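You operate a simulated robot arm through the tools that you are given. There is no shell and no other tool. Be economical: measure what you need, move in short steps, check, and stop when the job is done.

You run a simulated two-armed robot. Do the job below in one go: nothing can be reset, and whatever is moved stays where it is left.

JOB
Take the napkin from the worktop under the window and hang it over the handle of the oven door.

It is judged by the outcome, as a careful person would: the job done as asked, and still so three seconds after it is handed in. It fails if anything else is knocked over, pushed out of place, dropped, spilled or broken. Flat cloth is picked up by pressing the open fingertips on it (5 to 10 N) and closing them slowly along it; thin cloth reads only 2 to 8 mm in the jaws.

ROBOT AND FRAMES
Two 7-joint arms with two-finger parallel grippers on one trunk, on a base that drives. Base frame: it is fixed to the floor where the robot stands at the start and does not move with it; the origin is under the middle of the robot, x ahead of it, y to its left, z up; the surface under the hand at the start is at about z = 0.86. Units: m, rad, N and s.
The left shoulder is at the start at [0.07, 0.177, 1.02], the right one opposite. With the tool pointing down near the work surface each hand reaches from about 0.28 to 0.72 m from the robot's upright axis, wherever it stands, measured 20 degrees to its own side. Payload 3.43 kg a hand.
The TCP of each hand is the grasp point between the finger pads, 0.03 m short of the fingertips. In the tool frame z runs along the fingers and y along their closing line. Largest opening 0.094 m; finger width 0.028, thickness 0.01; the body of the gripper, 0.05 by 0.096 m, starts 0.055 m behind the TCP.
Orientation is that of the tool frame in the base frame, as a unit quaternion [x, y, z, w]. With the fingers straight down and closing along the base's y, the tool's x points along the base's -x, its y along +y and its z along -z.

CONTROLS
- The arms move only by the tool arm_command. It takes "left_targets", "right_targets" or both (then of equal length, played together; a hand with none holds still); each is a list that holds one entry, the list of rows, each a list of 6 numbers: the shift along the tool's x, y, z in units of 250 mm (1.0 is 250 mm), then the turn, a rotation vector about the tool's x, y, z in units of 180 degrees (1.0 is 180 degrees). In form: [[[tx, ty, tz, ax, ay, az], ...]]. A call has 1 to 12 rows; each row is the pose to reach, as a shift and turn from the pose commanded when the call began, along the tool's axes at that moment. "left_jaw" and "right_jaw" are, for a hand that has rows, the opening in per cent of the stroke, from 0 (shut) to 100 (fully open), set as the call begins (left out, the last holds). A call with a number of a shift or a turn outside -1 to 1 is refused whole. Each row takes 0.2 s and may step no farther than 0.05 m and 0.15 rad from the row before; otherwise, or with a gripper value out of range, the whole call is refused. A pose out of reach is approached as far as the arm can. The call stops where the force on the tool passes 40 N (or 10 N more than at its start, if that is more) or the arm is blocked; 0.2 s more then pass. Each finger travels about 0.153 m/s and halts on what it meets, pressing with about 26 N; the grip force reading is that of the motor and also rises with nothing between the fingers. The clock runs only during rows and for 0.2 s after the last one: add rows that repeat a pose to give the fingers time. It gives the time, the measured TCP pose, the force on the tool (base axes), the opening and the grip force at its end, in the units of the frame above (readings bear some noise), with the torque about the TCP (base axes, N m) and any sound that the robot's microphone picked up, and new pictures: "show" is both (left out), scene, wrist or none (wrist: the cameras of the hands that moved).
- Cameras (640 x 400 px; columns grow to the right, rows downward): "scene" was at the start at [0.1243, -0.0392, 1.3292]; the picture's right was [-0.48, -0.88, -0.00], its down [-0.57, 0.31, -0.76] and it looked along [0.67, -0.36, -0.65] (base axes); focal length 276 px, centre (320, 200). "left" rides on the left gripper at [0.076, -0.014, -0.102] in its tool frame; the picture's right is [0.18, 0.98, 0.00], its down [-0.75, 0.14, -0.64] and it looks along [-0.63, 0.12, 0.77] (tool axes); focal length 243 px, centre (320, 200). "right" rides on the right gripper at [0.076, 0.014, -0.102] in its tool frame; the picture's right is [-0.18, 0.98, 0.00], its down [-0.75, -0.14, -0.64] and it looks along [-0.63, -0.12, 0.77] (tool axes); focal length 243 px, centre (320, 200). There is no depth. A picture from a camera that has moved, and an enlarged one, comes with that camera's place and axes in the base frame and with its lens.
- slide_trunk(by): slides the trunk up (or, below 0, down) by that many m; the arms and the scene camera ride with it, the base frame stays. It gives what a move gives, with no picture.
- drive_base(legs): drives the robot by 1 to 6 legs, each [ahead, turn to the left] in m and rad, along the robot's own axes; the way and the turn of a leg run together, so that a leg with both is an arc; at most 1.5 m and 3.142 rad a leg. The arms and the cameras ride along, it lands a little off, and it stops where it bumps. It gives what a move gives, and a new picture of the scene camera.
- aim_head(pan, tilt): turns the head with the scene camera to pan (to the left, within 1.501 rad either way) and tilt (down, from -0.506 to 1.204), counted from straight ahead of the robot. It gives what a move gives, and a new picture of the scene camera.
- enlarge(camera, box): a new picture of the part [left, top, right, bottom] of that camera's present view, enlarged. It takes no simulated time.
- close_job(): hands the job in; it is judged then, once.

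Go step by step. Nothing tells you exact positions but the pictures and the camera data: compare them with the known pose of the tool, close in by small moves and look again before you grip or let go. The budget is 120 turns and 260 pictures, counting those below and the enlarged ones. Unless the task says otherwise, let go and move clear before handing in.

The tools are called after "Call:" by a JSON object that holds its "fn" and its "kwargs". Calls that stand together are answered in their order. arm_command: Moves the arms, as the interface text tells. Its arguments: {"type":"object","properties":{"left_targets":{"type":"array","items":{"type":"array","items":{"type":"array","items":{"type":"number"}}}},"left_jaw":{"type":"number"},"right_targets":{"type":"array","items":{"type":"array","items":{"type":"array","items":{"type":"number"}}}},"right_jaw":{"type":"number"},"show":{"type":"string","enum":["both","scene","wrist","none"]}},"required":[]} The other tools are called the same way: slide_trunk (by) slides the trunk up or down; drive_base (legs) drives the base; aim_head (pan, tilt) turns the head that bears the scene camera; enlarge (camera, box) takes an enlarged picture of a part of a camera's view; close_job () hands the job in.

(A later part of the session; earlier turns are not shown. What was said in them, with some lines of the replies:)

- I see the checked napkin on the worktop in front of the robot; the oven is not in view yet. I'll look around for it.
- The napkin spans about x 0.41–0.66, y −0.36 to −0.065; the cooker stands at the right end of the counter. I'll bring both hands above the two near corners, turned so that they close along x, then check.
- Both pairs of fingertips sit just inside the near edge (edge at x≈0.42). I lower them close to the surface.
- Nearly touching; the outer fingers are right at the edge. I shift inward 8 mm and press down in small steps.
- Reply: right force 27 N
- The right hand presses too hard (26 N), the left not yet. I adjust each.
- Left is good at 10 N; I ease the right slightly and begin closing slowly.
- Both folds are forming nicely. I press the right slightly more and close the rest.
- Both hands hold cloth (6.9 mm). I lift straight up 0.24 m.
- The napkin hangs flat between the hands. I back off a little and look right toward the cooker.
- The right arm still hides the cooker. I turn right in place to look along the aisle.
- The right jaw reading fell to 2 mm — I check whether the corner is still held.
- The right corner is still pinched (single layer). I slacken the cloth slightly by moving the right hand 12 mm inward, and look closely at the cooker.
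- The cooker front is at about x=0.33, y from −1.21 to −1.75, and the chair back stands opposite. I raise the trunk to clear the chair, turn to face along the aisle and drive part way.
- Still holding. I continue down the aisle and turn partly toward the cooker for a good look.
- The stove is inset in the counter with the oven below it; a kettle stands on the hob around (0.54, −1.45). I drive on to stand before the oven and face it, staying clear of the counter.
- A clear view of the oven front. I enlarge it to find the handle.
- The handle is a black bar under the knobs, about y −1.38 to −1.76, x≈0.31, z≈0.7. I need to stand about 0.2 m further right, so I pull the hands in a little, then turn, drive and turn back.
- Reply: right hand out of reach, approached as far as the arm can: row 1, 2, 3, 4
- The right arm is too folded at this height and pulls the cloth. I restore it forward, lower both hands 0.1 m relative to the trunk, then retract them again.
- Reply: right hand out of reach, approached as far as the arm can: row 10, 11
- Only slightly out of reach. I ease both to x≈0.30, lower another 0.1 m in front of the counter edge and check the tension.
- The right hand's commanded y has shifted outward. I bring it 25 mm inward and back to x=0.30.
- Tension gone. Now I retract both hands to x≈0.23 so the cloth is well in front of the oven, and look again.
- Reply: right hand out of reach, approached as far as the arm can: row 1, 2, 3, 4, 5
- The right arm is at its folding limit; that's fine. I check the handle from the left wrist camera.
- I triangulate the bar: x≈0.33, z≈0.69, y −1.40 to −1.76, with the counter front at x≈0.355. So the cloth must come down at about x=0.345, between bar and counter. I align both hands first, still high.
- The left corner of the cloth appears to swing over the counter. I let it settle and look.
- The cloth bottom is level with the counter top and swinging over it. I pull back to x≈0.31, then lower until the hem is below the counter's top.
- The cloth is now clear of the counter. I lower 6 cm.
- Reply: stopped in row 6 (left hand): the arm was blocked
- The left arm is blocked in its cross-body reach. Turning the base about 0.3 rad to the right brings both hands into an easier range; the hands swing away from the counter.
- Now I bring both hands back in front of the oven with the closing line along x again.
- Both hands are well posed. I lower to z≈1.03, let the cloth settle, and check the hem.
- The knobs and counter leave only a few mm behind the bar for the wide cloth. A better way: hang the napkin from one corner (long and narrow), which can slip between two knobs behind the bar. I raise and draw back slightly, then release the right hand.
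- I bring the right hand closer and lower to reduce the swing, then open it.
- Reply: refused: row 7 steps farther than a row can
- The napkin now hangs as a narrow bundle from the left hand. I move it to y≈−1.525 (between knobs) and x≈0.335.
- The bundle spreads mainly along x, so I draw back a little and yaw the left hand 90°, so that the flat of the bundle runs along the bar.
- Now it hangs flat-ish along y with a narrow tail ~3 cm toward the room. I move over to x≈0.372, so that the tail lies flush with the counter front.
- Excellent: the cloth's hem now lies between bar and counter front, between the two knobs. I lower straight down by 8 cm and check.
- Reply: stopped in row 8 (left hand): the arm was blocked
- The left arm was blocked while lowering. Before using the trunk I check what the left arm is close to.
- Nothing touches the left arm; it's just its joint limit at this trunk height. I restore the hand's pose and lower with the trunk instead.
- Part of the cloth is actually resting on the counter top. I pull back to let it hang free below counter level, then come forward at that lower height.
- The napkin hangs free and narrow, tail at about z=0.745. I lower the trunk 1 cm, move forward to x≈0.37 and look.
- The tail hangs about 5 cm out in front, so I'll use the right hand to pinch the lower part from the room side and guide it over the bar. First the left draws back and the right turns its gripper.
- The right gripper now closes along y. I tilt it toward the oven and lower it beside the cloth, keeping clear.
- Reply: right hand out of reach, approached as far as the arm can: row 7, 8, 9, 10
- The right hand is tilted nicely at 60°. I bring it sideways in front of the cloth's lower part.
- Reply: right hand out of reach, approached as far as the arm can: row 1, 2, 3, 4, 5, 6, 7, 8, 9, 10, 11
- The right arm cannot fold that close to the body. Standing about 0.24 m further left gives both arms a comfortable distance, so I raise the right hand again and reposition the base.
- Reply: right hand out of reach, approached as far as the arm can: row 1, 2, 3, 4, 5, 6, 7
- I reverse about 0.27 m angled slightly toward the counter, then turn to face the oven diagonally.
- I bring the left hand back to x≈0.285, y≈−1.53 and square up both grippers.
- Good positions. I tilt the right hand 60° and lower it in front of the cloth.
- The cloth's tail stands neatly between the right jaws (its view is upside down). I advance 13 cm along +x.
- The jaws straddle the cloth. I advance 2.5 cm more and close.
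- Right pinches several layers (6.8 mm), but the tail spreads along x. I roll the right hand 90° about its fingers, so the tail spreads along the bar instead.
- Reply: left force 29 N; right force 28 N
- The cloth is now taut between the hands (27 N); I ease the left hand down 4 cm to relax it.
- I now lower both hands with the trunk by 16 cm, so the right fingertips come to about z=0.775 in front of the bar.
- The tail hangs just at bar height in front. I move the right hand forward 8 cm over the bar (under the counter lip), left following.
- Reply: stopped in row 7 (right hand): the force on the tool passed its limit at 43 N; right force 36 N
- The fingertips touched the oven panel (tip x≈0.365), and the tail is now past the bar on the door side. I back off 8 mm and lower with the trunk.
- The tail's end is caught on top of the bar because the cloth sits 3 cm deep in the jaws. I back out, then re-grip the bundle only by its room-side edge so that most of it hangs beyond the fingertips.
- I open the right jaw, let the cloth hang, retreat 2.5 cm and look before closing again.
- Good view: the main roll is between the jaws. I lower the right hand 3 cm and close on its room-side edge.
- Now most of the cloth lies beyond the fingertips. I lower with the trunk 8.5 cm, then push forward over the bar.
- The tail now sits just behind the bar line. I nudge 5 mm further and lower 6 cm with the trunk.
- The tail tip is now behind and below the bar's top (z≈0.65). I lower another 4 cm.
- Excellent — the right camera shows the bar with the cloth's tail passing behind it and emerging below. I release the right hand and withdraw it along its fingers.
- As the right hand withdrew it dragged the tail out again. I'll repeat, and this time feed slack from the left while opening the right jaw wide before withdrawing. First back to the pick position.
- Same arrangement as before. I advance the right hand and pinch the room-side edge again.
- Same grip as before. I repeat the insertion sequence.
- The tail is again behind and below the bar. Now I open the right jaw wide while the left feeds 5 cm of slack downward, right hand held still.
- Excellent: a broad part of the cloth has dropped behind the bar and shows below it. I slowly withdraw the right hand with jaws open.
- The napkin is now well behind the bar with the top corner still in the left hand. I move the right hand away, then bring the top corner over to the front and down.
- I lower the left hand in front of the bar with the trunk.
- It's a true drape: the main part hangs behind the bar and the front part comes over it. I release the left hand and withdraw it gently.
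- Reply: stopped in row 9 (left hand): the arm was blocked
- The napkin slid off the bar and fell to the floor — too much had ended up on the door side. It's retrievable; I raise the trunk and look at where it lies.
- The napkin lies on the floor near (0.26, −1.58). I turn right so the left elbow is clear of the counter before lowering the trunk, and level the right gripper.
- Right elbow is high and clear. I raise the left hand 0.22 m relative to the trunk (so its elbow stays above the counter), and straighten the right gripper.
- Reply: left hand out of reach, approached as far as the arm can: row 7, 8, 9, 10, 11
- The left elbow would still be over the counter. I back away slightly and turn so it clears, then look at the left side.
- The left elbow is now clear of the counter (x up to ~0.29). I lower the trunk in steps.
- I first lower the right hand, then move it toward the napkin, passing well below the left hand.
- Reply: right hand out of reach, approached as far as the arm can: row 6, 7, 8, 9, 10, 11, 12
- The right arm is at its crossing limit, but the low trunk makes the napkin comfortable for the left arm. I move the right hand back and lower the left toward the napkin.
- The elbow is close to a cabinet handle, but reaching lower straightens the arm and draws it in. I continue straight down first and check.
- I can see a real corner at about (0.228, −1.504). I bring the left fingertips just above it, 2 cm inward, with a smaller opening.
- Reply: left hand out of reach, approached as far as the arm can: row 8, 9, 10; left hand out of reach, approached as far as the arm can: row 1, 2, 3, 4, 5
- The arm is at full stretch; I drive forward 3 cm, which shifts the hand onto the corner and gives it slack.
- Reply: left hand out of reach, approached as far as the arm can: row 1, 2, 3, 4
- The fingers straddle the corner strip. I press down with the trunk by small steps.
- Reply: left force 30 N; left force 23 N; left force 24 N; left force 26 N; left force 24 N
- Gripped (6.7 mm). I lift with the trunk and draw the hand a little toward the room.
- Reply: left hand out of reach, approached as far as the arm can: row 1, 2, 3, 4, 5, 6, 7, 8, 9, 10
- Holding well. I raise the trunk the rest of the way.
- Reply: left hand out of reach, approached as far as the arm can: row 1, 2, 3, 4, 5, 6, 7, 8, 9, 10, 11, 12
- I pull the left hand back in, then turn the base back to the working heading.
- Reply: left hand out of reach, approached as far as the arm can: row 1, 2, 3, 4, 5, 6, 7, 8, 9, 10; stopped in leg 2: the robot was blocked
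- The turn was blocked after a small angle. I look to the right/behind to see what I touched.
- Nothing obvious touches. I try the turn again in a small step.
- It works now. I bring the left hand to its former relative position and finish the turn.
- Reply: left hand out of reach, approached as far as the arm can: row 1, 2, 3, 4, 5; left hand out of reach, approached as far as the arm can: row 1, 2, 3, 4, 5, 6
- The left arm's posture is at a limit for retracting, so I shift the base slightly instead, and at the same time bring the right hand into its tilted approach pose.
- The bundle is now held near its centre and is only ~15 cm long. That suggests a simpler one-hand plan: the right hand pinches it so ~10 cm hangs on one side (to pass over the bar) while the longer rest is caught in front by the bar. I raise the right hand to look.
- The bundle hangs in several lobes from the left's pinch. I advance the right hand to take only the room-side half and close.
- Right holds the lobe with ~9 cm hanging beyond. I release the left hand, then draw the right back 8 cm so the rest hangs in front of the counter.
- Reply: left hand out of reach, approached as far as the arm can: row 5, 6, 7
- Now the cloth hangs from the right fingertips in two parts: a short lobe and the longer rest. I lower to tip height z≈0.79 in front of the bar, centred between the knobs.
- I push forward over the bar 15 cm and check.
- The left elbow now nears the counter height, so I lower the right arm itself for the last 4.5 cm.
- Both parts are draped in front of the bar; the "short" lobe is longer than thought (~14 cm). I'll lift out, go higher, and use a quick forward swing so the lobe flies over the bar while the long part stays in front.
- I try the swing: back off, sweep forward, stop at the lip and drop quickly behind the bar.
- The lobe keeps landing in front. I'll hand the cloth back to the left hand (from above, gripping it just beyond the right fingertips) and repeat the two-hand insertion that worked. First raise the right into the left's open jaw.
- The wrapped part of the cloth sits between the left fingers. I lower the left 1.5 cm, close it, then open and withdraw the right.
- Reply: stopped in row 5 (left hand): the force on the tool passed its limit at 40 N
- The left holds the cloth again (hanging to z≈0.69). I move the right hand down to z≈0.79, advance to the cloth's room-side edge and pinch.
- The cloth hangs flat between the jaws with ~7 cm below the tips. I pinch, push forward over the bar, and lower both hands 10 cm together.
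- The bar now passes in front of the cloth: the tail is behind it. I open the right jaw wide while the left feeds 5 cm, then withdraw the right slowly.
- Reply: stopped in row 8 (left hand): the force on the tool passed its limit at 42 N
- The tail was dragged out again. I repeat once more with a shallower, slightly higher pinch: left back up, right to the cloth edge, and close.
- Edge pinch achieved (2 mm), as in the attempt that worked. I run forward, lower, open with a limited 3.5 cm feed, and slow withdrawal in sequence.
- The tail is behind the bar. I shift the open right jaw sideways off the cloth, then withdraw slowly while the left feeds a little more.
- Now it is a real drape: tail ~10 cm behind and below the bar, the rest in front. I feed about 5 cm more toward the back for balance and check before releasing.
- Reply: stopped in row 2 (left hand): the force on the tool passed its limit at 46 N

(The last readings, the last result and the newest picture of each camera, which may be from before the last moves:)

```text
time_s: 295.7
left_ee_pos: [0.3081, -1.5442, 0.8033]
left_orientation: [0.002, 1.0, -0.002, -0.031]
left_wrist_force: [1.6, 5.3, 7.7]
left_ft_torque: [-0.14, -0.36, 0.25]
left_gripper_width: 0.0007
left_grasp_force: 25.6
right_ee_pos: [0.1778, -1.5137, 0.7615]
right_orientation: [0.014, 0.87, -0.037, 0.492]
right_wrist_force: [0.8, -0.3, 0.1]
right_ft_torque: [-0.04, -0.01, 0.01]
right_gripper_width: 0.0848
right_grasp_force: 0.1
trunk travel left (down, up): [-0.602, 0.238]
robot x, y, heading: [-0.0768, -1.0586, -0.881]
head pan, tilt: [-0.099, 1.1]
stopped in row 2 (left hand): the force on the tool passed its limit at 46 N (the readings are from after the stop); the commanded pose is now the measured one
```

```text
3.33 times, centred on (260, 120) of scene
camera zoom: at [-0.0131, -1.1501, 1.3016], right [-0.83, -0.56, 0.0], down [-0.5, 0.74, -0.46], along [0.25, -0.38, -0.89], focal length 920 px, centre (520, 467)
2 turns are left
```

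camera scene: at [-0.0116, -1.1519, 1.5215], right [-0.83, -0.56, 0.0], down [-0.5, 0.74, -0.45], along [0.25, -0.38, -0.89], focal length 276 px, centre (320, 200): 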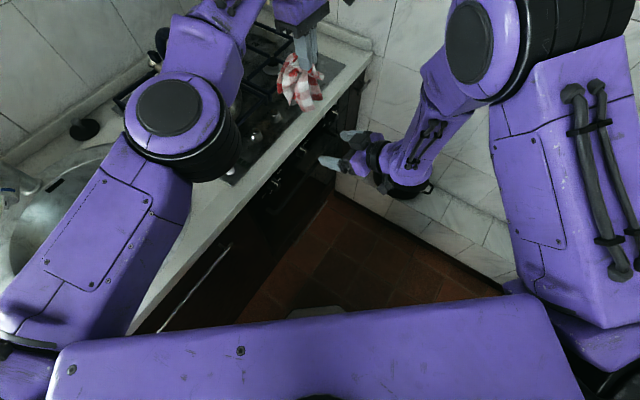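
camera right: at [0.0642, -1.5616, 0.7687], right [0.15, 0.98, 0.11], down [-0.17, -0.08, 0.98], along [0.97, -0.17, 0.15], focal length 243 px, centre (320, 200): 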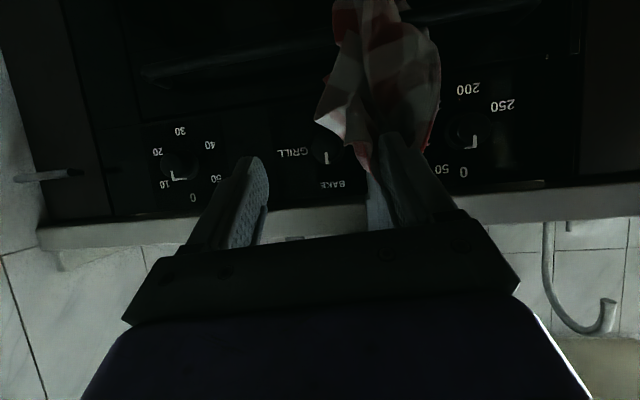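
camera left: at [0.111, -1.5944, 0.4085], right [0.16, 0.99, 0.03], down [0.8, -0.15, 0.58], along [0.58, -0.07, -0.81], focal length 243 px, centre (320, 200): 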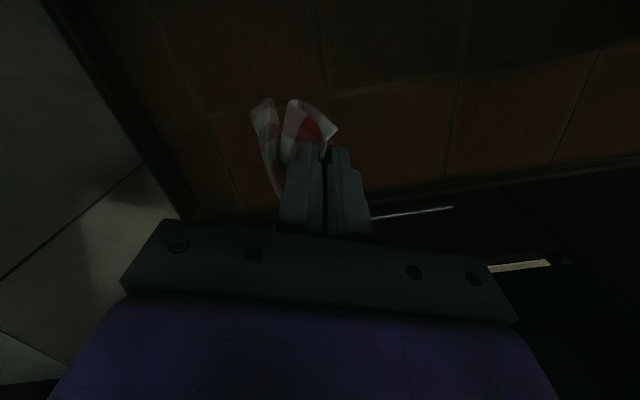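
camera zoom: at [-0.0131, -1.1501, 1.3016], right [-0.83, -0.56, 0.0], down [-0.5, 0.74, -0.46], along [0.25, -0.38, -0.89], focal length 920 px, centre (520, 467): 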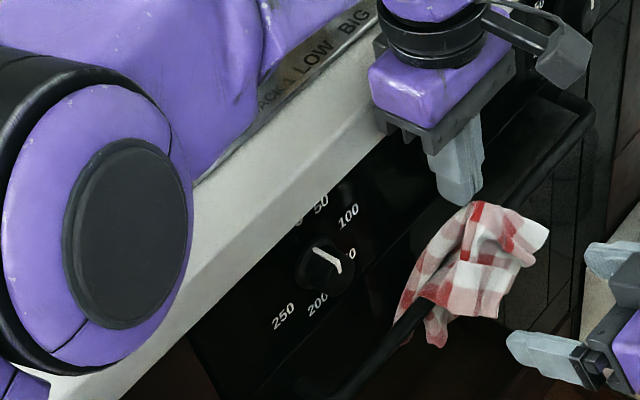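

The left hand is against its lower limit, so I release here, slightly nearer the bar so the top settles onto it, then raise the hand clear.

Call:
{"fn": "arm_command", "kwargs": {"left_targets": [[[-0.02, 0, -0.01, 0, 0, 0], [-0.04, 0, -0.01, 0, 0, 0], [-0.04, 0, -0.01, 0, 0, 0]]], "show": "none"}}

Call:
{"fn": "arm_command", "kwargs": {"left_targets": [[[0, 0, 0, 0, 0, 0], [0, 0, 0, 0, 0, 0], [0, 0, 0, 0, 0, 0], [0, 0, -0.06, 0, 0, 0], [0, 0, -0.14, 0, 0, 0], [0, 0, -0.24, 0, 0, 0], [0, 0, -0.34, 0, 0, 0], [0, 0, -0.44, 0, 0, 0], [0, 0, -0.5, 0, 0, 0]]], "left_jaw": 60, "show": "scene"}}

Call:
{"fn": "enlarge", "kwargs": {"camera": "right", "box": [220, 0, 460, 200]}}

```text
time_s: 296.5
left_ee_pos: [0.3161, -1.5442, 0.8047]
left_orientation: [0.003, 0.999, -0.001, -0.032]
left_wrist_force: [0.0, -0.1, -0.1]
left_ft_torque: [0.01, 0.01, 0.03]
left_gripper_width: 0.0004
left_grasp_force: 26.2
right_ee_pos: [0.1787, -1.5147, 0.7619]
right_orientation: [0.013, 0.87, -0.036, 0.492]
right_wrist_force: [-0.8, -0.2, -0.4]
right_ft_torque: [0.0, 0.0, 0.0]
right_gripper_width: 0.0844
right_grasp_force: 0.1
trunk travel left (down, up): [-0.602, 0.238]
robot x, y, heading: [-0.0779, -1.0615, -0.881]
head pan, tilt: [-0.099, 1.1]
```

```text
time_s: 298.5
left_ee_pos: [0.3235, -1.545, 0.9273]
left_orientation: [0.002, 0.999, -0.001, -0.033]
left_wrist_force: [-0.5, -0.1, 0.6]
left_ft_torque: [0.0, -0.04, 0.02]
left_gripper_width: 0.0561
left_grasp_force: 0.1
right_ee_pos: [0.1783, -1.5135, 0.7607]
right_orientation: [0.014, 0.869, -0.036, 0.493]
right_wrist_force: [0.1, 0.0, -0.2]
right_ft_torque: [0.05, 0.01, -0.01]
right_gripper_width: 0.0845
right_grasp_force: 0.2
trunk travel left (down, up): [-0.602, 0.238]
robot x, y, heading: [-0.0787, -1.0606, -0.882]
head pan, tilt: [-0.099, 1.1]
camera scene: at [-0.0116, -1.1513, 1.3016], right [-0.83, -0.56, 0.0], down [-0.5, 0.74, -0.45], along [0.25, -0.38, -0.89], focal length 276 px, centre (320, 200)
```

scene: 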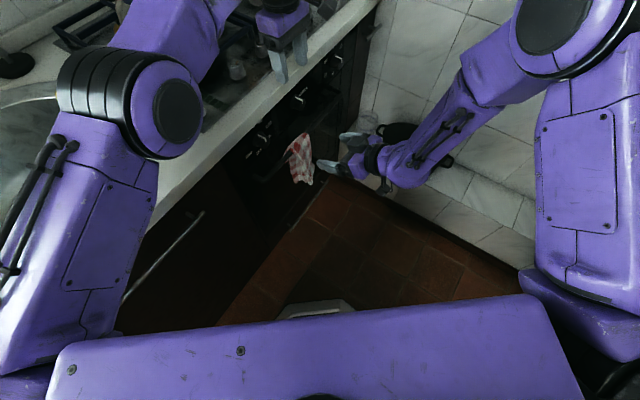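

```text
2.00 times, centred on (340, 100) of right
camera zoom: at [0.0515, -1.4936, 0.7467], right [0.15, 0.98, 0.11], down [-0.17, -0.08, 0.98], along [0.97, -0.17, 0.15], focal length 485 px, centre (280, 400)
1 turns are left
```

zoom: 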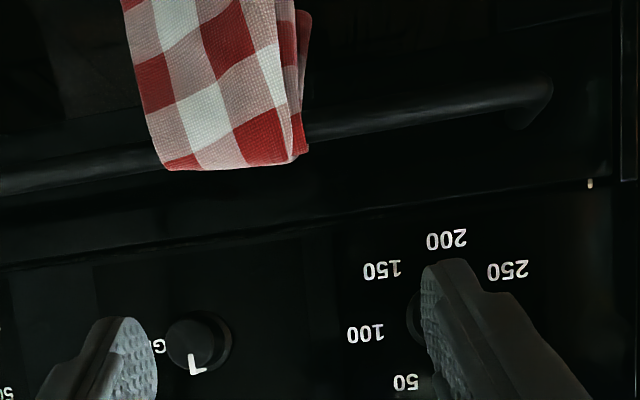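

The napkin now hangs over the oven door handle, with cloth on both sides of the bar, and both hands are clear of it. On the way it slipped to the floor once and I picked it up again; I hand the job in.

Call:
{"fn": "close_job", "kwargs": {}}

```text
The job is handed in.
```

The napkin is hanging over the oven door handle, and both hands had let go and were clear of it when I handed the job in. The last picture, taken about a second after I let go, showed it in place; I had no turns left to watch it longer.

It slid off the handle once on an earlier try and landed on the floor, so I picked it up and hung it again. I noticed nothing else moved or knocked over, but I did not look the whole kitchen over at the end.
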